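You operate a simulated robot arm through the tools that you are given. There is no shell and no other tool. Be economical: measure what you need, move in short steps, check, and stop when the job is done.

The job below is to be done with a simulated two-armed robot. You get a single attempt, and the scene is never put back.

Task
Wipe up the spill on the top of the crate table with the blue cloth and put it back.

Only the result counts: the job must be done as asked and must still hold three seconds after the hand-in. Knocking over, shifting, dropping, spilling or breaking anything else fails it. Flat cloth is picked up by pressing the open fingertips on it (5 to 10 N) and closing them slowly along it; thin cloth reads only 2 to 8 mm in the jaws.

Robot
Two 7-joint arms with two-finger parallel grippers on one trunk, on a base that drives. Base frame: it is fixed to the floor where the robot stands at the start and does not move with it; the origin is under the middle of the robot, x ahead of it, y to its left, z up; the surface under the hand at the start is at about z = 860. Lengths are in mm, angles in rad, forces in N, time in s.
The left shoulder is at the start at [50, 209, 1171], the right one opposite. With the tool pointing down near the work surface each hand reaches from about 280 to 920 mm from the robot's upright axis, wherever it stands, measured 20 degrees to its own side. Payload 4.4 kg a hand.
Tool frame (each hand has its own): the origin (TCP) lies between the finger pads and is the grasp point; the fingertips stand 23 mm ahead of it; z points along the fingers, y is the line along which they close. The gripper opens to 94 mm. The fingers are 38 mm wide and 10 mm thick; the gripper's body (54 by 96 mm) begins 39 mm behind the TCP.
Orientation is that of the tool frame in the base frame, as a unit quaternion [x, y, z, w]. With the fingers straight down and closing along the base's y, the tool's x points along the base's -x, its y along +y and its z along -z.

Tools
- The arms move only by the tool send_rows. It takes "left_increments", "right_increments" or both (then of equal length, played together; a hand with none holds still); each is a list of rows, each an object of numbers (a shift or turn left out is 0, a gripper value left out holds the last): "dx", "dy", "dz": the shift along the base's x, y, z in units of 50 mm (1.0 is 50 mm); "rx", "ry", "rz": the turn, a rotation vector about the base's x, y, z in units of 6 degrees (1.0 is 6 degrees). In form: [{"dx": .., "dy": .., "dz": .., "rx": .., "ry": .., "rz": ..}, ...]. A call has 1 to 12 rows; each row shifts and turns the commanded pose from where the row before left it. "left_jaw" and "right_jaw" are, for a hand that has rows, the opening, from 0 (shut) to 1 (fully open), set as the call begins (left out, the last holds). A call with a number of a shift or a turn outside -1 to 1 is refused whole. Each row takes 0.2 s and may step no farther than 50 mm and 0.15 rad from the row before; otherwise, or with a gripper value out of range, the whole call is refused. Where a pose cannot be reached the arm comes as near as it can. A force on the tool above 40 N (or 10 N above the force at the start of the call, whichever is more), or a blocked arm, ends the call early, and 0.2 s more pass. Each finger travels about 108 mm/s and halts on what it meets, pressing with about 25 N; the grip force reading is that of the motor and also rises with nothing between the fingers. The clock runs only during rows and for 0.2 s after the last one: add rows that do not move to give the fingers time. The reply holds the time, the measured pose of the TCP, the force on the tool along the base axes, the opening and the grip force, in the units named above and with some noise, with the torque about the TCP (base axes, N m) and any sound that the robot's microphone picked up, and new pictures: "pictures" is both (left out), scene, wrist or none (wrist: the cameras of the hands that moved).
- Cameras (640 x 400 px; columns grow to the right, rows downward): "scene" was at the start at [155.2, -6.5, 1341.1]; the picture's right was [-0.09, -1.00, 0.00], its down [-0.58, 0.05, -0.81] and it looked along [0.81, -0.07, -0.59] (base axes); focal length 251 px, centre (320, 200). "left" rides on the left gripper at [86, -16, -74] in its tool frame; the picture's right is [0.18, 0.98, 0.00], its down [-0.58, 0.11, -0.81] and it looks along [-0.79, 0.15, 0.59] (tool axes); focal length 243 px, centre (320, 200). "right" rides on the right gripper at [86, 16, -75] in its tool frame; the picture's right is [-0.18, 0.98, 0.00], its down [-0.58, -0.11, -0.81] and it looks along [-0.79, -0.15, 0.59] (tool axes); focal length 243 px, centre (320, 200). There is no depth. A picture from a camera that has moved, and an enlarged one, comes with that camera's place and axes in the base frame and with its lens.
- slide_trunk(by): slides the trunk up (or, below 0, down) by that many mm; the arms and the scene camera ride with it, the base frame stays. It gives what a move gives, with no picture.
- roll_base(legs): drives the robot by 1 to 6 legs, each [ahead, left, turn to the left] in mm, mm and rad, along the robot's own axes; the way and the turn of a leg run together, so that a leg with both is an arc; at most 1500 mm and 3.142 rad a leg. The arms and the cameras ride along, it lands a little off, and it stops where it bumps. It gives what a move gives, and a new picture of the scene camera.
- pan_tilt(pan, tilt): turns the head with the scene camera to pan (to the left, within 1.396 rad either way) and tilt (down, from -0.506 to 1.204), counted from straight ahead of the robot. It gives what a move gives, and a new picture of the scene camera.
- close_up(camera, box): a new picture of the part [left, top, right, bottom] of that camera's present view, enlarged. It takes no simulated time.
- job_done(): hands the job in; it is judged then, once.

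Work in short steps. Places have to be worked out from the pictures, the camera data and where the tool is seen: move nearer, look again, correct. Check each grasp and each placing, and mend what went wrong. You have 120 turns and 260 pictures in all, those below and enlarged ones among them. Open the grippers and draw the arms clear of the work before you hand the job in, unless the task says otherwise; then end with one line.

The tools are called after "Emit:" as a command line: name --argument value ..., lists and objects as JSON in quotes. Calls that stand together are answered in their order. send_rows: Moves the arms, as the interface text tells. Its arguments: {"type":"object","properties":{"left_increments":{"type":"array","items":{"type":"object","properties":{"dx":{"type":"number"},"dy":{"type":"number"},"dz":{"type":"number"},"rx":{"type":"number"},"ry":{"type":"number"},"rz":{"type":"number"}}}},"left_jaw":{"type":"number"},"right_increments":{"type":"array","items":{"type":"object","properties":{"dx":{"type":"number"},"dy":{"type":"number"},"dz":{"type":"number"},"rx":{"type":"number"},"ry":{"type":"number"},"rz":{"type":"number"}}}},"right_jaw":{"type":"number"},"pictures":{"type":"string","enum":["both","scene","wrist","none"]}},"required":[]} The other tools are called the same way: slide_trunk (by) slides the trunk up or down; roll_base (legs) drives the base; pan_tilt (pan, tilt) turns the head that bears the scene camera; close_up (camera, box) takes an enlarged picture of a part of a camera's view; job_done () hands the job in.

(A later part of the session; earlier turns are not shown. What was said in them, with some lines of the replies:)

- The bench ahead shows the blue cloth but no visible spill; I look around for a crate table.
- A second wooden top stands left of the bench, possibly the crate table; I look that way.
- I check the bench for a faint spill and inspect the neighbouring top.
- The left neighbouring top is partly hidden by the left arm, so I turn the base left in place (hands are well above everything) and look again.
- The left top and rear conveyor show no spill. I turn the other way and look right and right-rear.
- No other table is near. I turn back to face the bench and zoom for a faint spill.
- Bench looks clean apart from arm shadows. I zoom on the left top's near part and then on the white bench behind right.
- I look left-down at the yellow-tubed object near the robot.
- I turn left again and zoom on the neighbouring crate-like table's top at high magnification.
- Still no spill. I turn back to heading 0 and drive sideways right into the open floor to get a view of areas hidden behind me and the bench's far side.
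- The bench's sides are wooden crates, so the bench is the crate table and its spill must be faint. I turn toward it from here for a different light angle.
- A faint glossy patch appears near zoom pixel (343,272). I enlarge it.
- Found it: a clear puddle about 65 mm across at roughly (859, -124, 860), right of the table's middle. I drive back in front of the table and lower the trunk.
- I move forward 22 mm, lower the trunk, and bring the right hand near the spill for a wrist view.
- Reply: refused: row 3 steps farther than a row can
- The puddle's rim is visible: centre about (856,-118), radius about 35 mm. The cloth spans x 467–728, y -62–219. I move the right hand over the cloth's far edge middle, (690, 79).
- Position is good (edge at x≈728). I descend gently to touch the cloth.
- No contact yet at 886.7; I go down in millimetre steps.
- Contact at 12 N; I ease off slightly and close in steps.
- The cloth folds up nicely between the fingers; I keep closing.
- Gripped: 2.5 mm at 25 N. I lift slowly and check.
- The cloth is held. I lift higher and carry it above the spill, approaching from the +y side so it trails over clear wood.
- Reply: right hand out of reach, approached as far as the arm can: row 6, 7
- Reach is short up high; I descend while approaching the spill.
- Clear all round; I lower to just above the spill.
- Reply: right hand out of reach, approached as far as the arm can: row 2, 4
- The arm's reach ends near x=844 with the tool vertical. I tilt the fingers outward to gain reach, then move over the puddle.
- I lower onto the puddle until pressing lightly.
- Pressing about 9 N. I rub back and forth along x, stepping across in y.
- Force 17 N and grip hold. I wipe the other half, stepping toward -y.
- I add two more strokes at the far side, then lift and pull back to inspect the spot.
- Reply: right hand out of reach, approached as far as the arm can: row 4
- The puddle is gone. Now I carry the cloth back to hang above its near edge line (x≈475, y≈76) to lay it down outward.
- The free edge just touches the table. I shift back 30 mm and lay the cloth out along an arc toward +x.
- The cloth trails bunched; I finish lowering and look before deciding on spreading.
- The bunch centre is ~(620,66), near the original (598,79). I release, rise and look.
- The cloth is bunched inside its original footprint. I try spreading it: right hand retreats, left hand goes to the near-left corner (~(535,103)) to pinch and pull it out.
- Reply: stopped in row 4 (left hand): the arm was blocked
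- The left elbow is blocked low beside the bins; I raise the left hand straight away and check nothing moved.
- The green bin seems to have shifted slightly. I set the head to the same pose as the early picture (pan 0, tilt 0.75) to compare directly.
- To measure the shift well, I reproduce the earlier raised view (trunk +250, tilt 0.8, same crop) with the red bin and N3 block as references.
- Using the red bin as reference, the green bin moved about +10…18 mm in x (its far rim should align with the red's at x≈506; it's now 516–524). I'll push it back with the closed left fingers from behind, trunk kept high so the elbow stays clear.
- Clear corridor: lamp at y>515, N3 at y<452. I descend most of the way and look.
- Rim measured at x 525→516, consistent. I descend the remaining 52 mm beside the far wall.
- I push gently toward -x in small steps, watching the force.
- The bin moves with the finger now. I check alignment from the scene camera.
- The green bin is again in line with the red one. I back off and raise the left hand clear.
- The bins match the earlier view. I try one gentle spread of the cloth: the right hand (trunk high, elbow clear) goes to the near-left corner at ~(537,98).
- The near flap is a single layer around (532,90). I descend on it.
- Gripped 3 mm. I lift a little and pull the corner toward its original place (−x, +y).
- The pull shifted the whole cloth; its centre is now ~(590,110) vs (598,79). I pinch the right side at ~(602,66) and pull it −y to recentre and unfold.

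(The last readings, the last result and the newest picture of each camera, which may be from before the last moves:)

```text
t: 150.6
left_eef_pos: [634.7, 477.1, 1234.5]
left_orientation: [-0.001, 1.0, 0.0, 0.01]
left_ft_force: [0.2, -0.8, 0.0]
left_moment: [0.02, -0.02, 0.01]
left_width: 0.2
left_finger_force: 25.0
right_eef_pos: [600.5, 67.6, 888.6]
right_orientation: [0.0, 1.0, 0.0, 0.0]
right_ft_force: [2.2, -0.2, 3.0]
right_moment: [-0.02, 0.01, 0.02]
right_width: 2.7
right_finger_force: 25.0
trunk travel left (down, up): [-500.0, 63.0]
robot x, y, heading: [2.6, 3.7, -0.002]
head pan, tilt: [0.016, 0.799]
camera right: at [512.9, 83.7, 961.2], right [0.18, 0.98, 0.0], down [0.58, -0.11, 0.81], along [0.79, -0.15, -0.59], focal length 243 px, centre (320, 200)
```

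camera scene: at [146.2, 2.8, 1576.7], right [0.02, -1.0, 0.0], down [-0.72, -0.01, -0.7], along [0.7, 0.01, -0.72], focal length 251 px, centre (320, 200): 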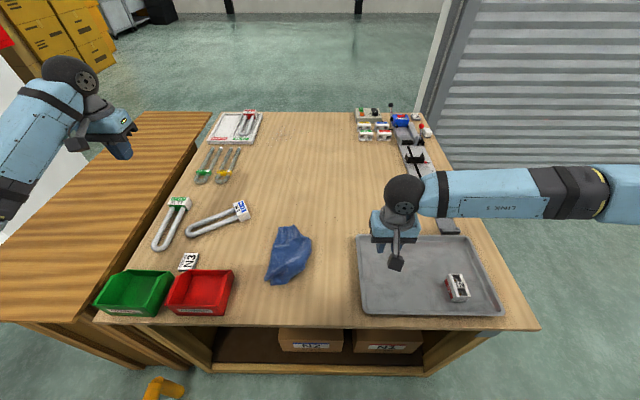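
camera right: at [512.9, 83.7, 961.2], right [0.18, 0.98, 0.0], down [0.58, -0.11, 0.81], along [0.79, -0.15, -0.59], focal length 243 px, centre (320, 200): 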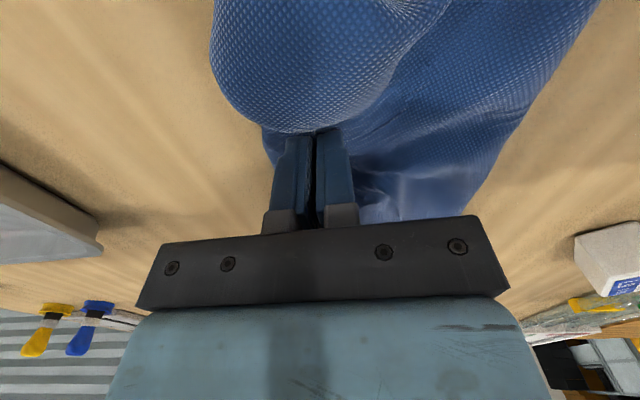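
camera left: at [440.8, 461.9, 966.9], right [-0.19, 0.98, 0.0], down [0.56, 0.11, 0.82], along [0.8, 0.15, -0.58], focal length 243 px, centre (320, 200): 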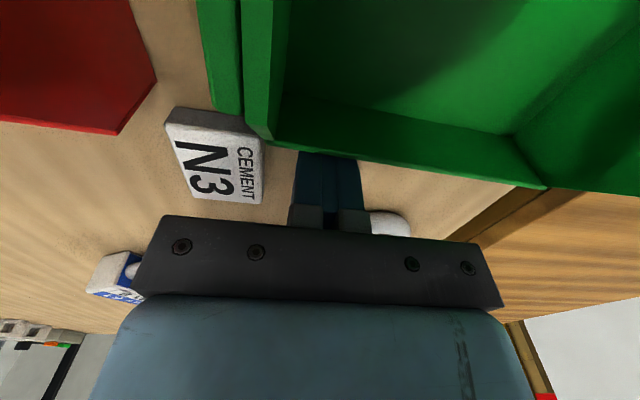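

Gripped (2.7 mm). I lift a little and pull −y about 70 mm, lower, release and look.

Emit:
send_rows --right_increments '[{"dz": 0.3}, {"dz": 0.2, "dy": -0.3}, {"dy": -0.4}, {"dy": -0.4}, {"dy": -0.3}, {"dz": -0.4}, {}]' --pictures "none"

Emit:
send_rows --right_increments '[{}, {}]' --right_jaw 0.25 --pictures "none"

Emit:
send_rows --right_increments '[{"dz": 0.3}, {"dz": 0.9}, {"dz": 0.9}, {"dz": 0.9}, {"dz": 0.9}, {"dy": -0.9}, {"dy": -0.9}, {"dy": -0.9}, {"dy": -0.9}, {"dz": 0.9}, {}]' --pictures "scene"

Emit:
close_up --camera "scene" --box '[230, 180, 400, 300]'

```text
t: 152.2
left_eef_pos: [633.6, 478.1, 1234.6]
left_orientation: [-0.002, 1.0, 0.0, 0.01]
left_ft_force: [-0.1, -0.6, 0.4]
left_moment: [-0.05, 0.0, -0.03]
left_width: 0.1
left_finger_force: 25.7
right_eef_pos: [599.9, -1.6, 894.5]
right_orientation: [0.0, 1.0, 0.0, 0.001]
right_ft_force: [-0.7, 0.9, 0.1]
right_moment: [0.01, 0.0, 0.03]
right_width: 2.5
right_finger_force: 24.7
trunk travel left (down, up): [-500.0, 63.0]
robot x, y, heading: [-2.3, 3.5, -0.006]
head pan, tilt: [0.016, 0.799]
```

```text
t: 152.8
left_eef_pos: [634.0, 477.9, 1235.4]
left_orientation: [-0.001, 1.0, 0.0, 0.011]
left_ft_force: [0.3, -0.6, -0.2]
left_moment: [0.01, 0.01, -0.02]
left_width: 0.1
left_finger_force: 24.6
right_eef_pos: [600.0, -3.4, 894.3]
right_orientation: [0.0, 1.0, 0.001, 0.001]
right_ft_force: [-0.5, -0.4, -0.2]
right_moment: [0.01, 0.02, 0.03]
right_width: 23.3
right_finger_force: 0.1
trunk travel left (down, up): [-500.0, 63.0]
robot x, y, heading: [-1.6, 1.9, 0.001]
head pan, tilt: [0.016, 0.799]
```

```text
t: 155.2
left_eef_pos: [635.0, 476.1, 1235.3]
left_orientation: [-0.001, 1.0, 0.0, 0.009]
left_ft_force: [-0.2, -0.1, 0.7]
left_moment: [-0.01, 0.02, -0.02]
left_width: 0.0
left_finger_force: 25.4
right_eef_pos: [601.4, -182.2, 1132.4]
right_orientation: [0.0, 1.0, 0.0, 0.0]
right_ft_force: [0.4, 0.3, -0.2]
right_moment: [-0.01, -0.01, -0.01]
right_width: 23.4
right_finger_force: 0.0
trunk travel left (down, up): [-500.0, 63.0]
robot x, y, heading: [-1.1, 4.1, 0.002]
head pan, tilt: [0.016, 0.799]
camera scene: at [147.6, 4.8, 1576.5], right [0.02, -1.0, 0.0], down [-0.72, -0.01, -0.7], along [0.7, 0.01, -0.72], focal length 251 px, centre (320, 200)
```

scene: 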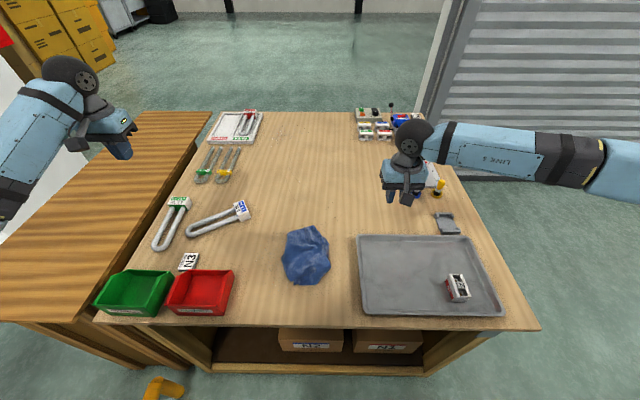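

```text
3.33 times, centred on (315, 240) of scene
camera zoom: at [147.6, 4.8, 1576.5], right [0.02, -1.0, 0.0], down [-0.72, -0.01, -0.7], along [0.7, 0.01, -0.72], focal length 838 px, centre (337, 67)
```

zoom: 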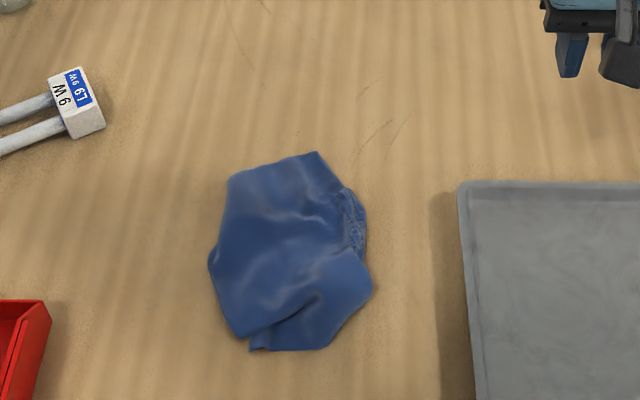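

Much better spread, centre ~(587,57). One symmetrical pull of the left edge toward +y should spread and recentre it.

Emit:
send_rows --right_increments '[{"dy": 1.0}, {"dy": 1.0}, {"dy": 1.0}, {"dy": 1.0}, {"dy": 1.0}, {"dy": 1.0}, {"dz": -0.9, "dx": -0.2}, {"dz": -0.9}, {"dz": -0.9}, {"dz": -0.9}, {"dz": -0.5}, {}]' --right_jaw 0.35 --pictures "wrist"

```text
t: 157.8
left_eef_pos: [634.1, 477.5, 1235.1]
left_orientation: [-0.001, 1.0, 0.0, 0.011]
left_ft_force: [-0.1, -0.2, 1.5]
left_moment: [0.01, 0.02, -0.01]
left_width: 0.0
left_finger_force: 24.6
right_eef_pos: [590.3, 118.0, 927.3]
right_orientation: [0.0, 1.0, 0.0, 0.0]
right_ft_force: [0.4, 0.0, 0.8]
right_moment: [-0.01, 0.03, -0.01]
right_width: 32.8
right_finger_force: 0.1
trunk travel left (down, up): [-500.0, 63.0]
robot x, y, heading: [-1.4, 2.4, 0.003]
head pan, tilt: [0.016, 0.799]
camera right: at [502.7, 133.8, 999.6], right [0.18, 0.98, 0.0], down [0.58, -0.11, 0.81], along [0.79, -0.15, -0.59], focal length 243 px, centre (320, 200)
```

right: 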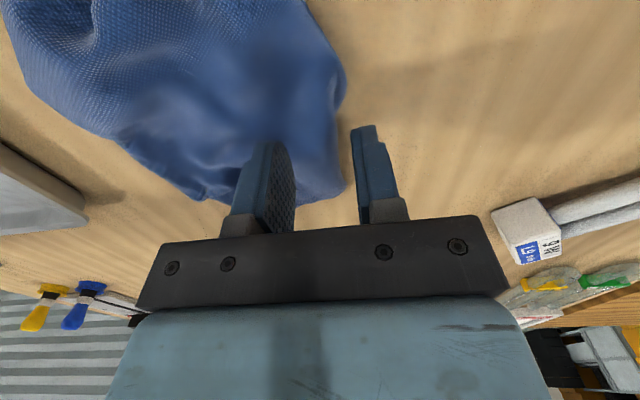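

The outer finger overhangs the edge; I shift 15 mm inward, then press and close.

Emit:
send_rows --right_increments '[{"dy": -0.3}, {"dz": -0.5}, {"dz": -0.2}, {"dz": -0.1}, {"dz": -0.04}, {}]' --pictures "none"

Emit:
send_rows --right_increments '[{}]' --right_jaw 0.25 --pictures "none"

Emit:
send_rows --right_increments '[{}]' --right_jaw 0.12 --pictures "none"

Emit:
send_rows --right_increments '[{}, {}]' --right_jaw 0.0 --pictures "wrist"

```text
t: 159.2
left_eef_pos: [634.5, 477.6, 1235.2]
left_orientation: [-0.002, 1.0, 0.0, 0.011]
left_ft_force: [0.2, 0.0, 0.6]
left_moment: [-0.04, 0.01, 0.02]
left_width: 0.0
left_finger_force: 24.7
right_eef_pos: [590.3, 103.9, 886.6]
right_orientation: [0.0, 1.0, -0.001, 0.001]
right_ft_force: [0.5, -0.3, 0.8]
right_moment: [0.03, 0.05, 0.01]
right_width: 32.8
right_finger_force: 0.1
trunk travel left (down, up): [-500.0, 63.0]
robot x, y, heading: [0.4, 2.9, 0.001]
head pan, tilt: [0.016, 0.799]
```

```text
t: 159.6
left_eef_pos: [634.1, 476.8, 1234.3]
left_orientation: [-0.001, 1.0, 0.0, 0.011]
left_ft_force: [0.5, 0.3, 0.6]
left_moment: [0.03, -0.01, 0.0]
left_width: 0.0
left_finger_force: 24.6
right_eef_pos: [589.6, 103.0, 886.3]
right_orientation: [0.0, 1.0, 0.0, -0.001]
right_ft_force: [-0.1, -0.7, 0.2]
right_moment: [0.03, -0.02, 0.03]
right_width: 23.2
right_finger_force: 0.1
trunk travel left (down, up): [-500.0, 63.0]
robot x, y, heading: [-0.4, 4.5, -0.006]
head pan, tilt: [0.016, 0.799]
```

```text
t: 160.0
left_eef_pos: [634.5, 476.7, 1235.3]
left_orientation: [-0.001, 1.0, 0.0, 0.011]
left_ft_force: [-0.6, -0.4, 0.2]
left_moment: [0.0, 0.0, 0.0]
left_width: 0.0
left_finger_force: 24.5
right_eef_pos: [591.3, 102.3, 886.6]
right_orientation: [0.0, 1.0, 0.0, 0.0]
right_ft_force: [-0.1, 1.1, 1.4]
right_moment: [-0.01, -0.01, 0.01]
right_width: 11.2
right_finger_force: 0.1
trunk travel left (down, up): [-500.0, 63.0]
robot x, y, heading: [0.3, 1.3, 0.001]
head pan, tilt: [0.016, 0.799]
```

```text
t: 160.6
left_eef_pos: [634.7, 476.9, 1234.9]
left_orientation: [-0.001, 1.0, 0.0, 0.01]
left_ft_force: [0.1, -0.3, -0.4]
left_moment: [-0.01, -0.01, 0.01]
left_width: 0.0
left_finger_force: 25.2
right_eef_pos: [590.7, 102.8, 887.4]
right_orientation: [0.0, 1.0, 0.0, 0.001]
right_ft_force: [-0.2, -0.6, 2.5]
right_moment: [0.01, -0.01, 0.02]
right_width: 2.2
right_finger_force: 25.1
trunk travel left (down, up): [-500.0, 63.0]
robot x, y, heading: [-4.0, 3.5, -0.0]
head pan, tilt: [0.016, 0.799]
camera right: at [503.1, 119.2, 958.9], right [0.18, 0.98, 0.0], down [0.58, -0.11, 0.81], along [0.79, -0.15, -0.59], focal length 243 px, centre (320, 200)
```

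right: 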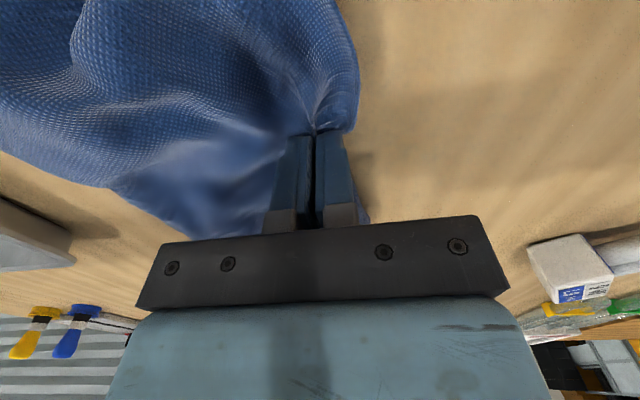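

Pinched (2.2 mm). I lift slightly, pull +y ~65 mm, lower, release, and look.

Emit:
send_rows --right_increments '[{"dz": 0.3}, {"dz": 0.2, "dy": 0.3}, {"dy": 0.35}, {"dy": 0.35}, {"dy": 0.3, "dx": 0.1}, {"dz": -0.45}, {}]' --pictures "none"

Emit:
send_rows --right_increments '[{}, {}]' --right_jaw 0.3 --pictures "none"

Emit:
send_rows --right_increments '[{"dz": 0.3}, {"dz": 0.9}, {"dz": 0.9}, {"dz": 0.9}, {"dz": 0.9}, {"dy": -0.9}, {"dy": -0.9}, {"dy": -0.9}, {"dy": -0.9}, {"dy": -0.9}, {"dy": -0.9}, {"dy": -0.9}]' --pictures "scene"

Emit:
close_up --camera "scene" --box '[230, 180, 400, 300]'

```text
t: 162.2
left_eef_pos: [634.6, 476.6, 1234.6]
left_orientation: [-0.001, 1.0, 0.001, 0.01]
left_ft_force: [-0.6, -0.8, -0.1]
left_moment: [0.01, 0.04, -0.03]
left_width: 0.0
left_finger_force: 25.3
right_eef_pos: [595.3, 167.1, 889.9]
right_orientation: [0.0, 1.0, 0.001, 0.0]
right_ft_force: [0.1, 0.3, 0.3]
right_moment: [0.0, -0.01, 0.01]
right_width: 2.4
right_finger_force: 24.5
trunk travel left (down, up): [-500.0, 63.0]
robot x, y, heading: [1.4, 5.5, -0.001]
head pan, tilt: [0.016, 0.799]
```

```text
t: 162.8
left_eef_pos: [634.1, 476.1, 1235.2]
left_orientation: [-0.001, 1.0, 0.001, 0.011]
left_ft_force: [-0.6, 0.1, 0.9]
left_moment: [-0.02, 0.0, -0.03]
left_width: 0.0
left_finger_force: 24.6
right_eef_pos: [595.6, 165.9, 889.5]
right_orientation: [0.0, 1.0, 0.0, 0.0]
right_ft_force: [0.3, -0.6, 0.3]
right_moment: [-0.02, -0.02, 0.03]
right_width: 28.1
right_finger_force: 0.1
trunk travel left (down, up): [-500.0, 63.0]
robot x, y, heading: [-1.0, 1.3, -0.006]
head pan, tilt: [0.016, 0.799]
```

```text
t: 165.4
left_eef_pos: [634.7, 474.4, 1235.4]
left_orientation: [0.0, 1.0, 0.001, 0.01]
left_ft_force: [-0.2, 0.1, -0.1]
left_moment: [0.03, -0.02, 0.02]
left_width: 0.0
left_finger_force: 24.9
right_eef_pos: [595.8, -150.1, 1084.3]
right_orientation: [0.0, 1.0, 0.0, 0.001]
right_ft_force: [-0.5, -0.7, 0.2]
right_moment: [0.01, 0.01, 0.0]
right_width: 28.1
right_finger_force: 0.0
trunk travel left (down, up): [-500.0, 63.0]
robot x, y, heading: [1.0, 4.7, 0.002]
head pan, tilt: [0.016, 0.799]
camera scene: at [146.4, 2.4, 1576.7], right [0.02, -1.0, 0.0], down [-0.72, -0.01, -0.7], along [0.7, 0.01, -0.72], focal length 251 px, centre (320, 200)
```

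scene: 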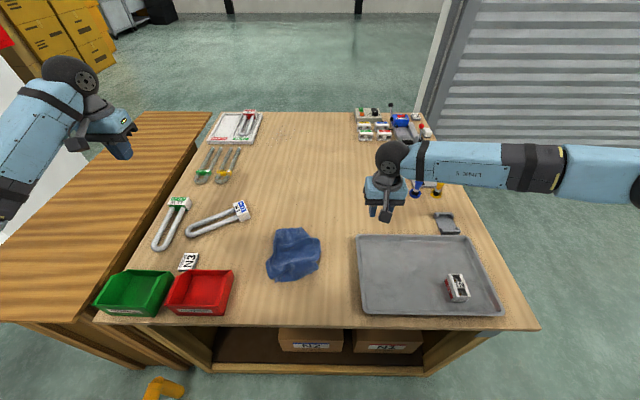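

```text
3.33 times, centred on (315, 240) of scene
camera zoom: at [146.4, 2.4, 1576.7], right [0.02, -1.0, 0.0], down [-0.72, -0.01, -0.7], along [0.7, 0.01, -0.72], focal length 838 px, centre (337, 67)
```

zoom: 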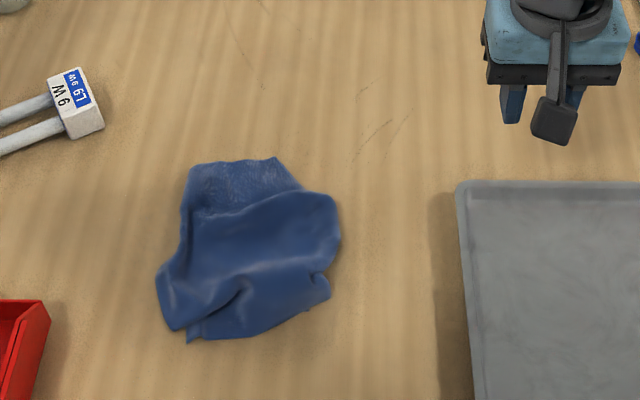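

The cloth is now spread and centred at ~(590,94), within its original footprint. I open both grippers, draw the arms clear and check the spill spot once more.

Emit:
send_rows --right_increments '[{"dz": 0.9}, {"dz": 0.9}, {"dz": 0.9}, {"dy": -0.9}, {"dy": -0.9}, {}]' --left_increments '[{"dz": 0.9}, {"dz": 0.9}, {}, {}, {}, {}]' --right_jaw 1.0 --left_jaw 1.0 --pictures "scene"

Emit:
close_up --camera "scene" --box '[320, 170, 400, 220]'

Emit:
close_up --camera "scene" --box '[240, 100, 400, 200]'

```text
t: 166.8
left_eef_pos: [634.0, 479.3, 1323.4]
left_orientation: [-0.001, 1.0, 0.0, 0.01]
left_ft_force: [-0.4, -0.3, 0.3]
left_moment: [-0.03, 0.02, -0.01]
left_width: 93.8
left_finger_force: 0.0
right_eef_pos: [597.5, -233.7, 1219.7]
right_orientation: [-0.001, 1.0, -0.001, 0.0]
right_ft_force: [-0.1, 0.7, -0.4]
right_moment: [-0.03, 0.0, -0.04]
right_width: 94.0
right_finger_force: 0.0
trunk travel left (down, up): [-500.0, 63.0]
robot x, y, heading: [-0.4, 1.0, 0.001]
head pan, tilt: [0.016, 0.799]
camera scene: at [147.8, 7.6, 1576.5], right [0.02, -1.0, 0.0], down [-0.72, -0.01, -0.7], along [0.7, 0.01, -0.72], focal length 251 px, centre (320, 200)
```

scene: 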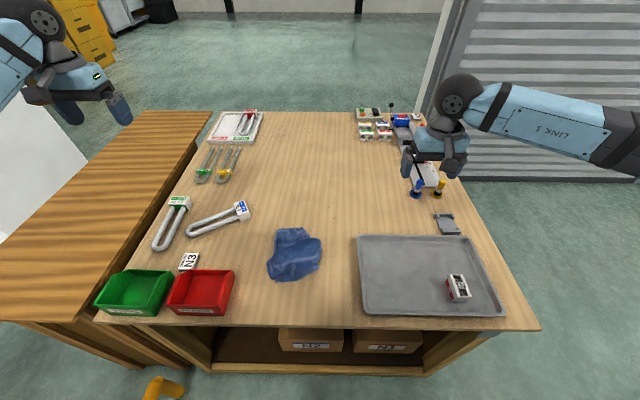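

```text
8.00 times, centred on (360, 195) of scene
camera zoom: at [147.8, 7.6, 1576.5], right [0.02, -1.0, 0.0], down [-0.72, -0.01, -0.7], along [0.7, 0.01, -0.72], focal length 2011 px, centre (0, 240)
```

zoom: 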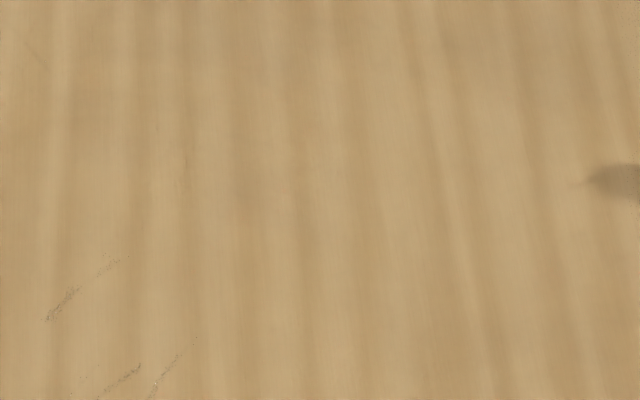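

```text
4.00 times, centred on (320, 150) of scene
camera zoom: at [147.8, 7.6, 1576.5], right [0.02, -1.0, 0.0], down [-0.72, -0.01, -0.7], along [0.7, 0.01, -0.72], focal length 1006 px, centre (320, 400)
```

zoom: 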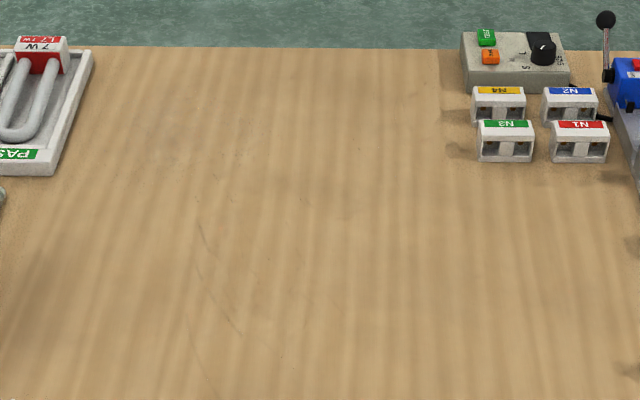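

The spot is clean, the cloth is back in its place, both hands are open and clear, so I hand in.

Emit:
job_done

```text
The job is handed in.
```

I wiped up the clear puddle on the crate table with the blue cloth and put the cloth back. It lies about 17 mm off its original centre and is somewhat crumpled rather than flat. While I was straightening the cloth, the left arm pushed the green SPARES bin about 15 mm. I pushed it back until it matched the earlier view. The N3 block beside it may have moved about 3 mm, and I left that alone. Both grippers are open and the arms are clear.
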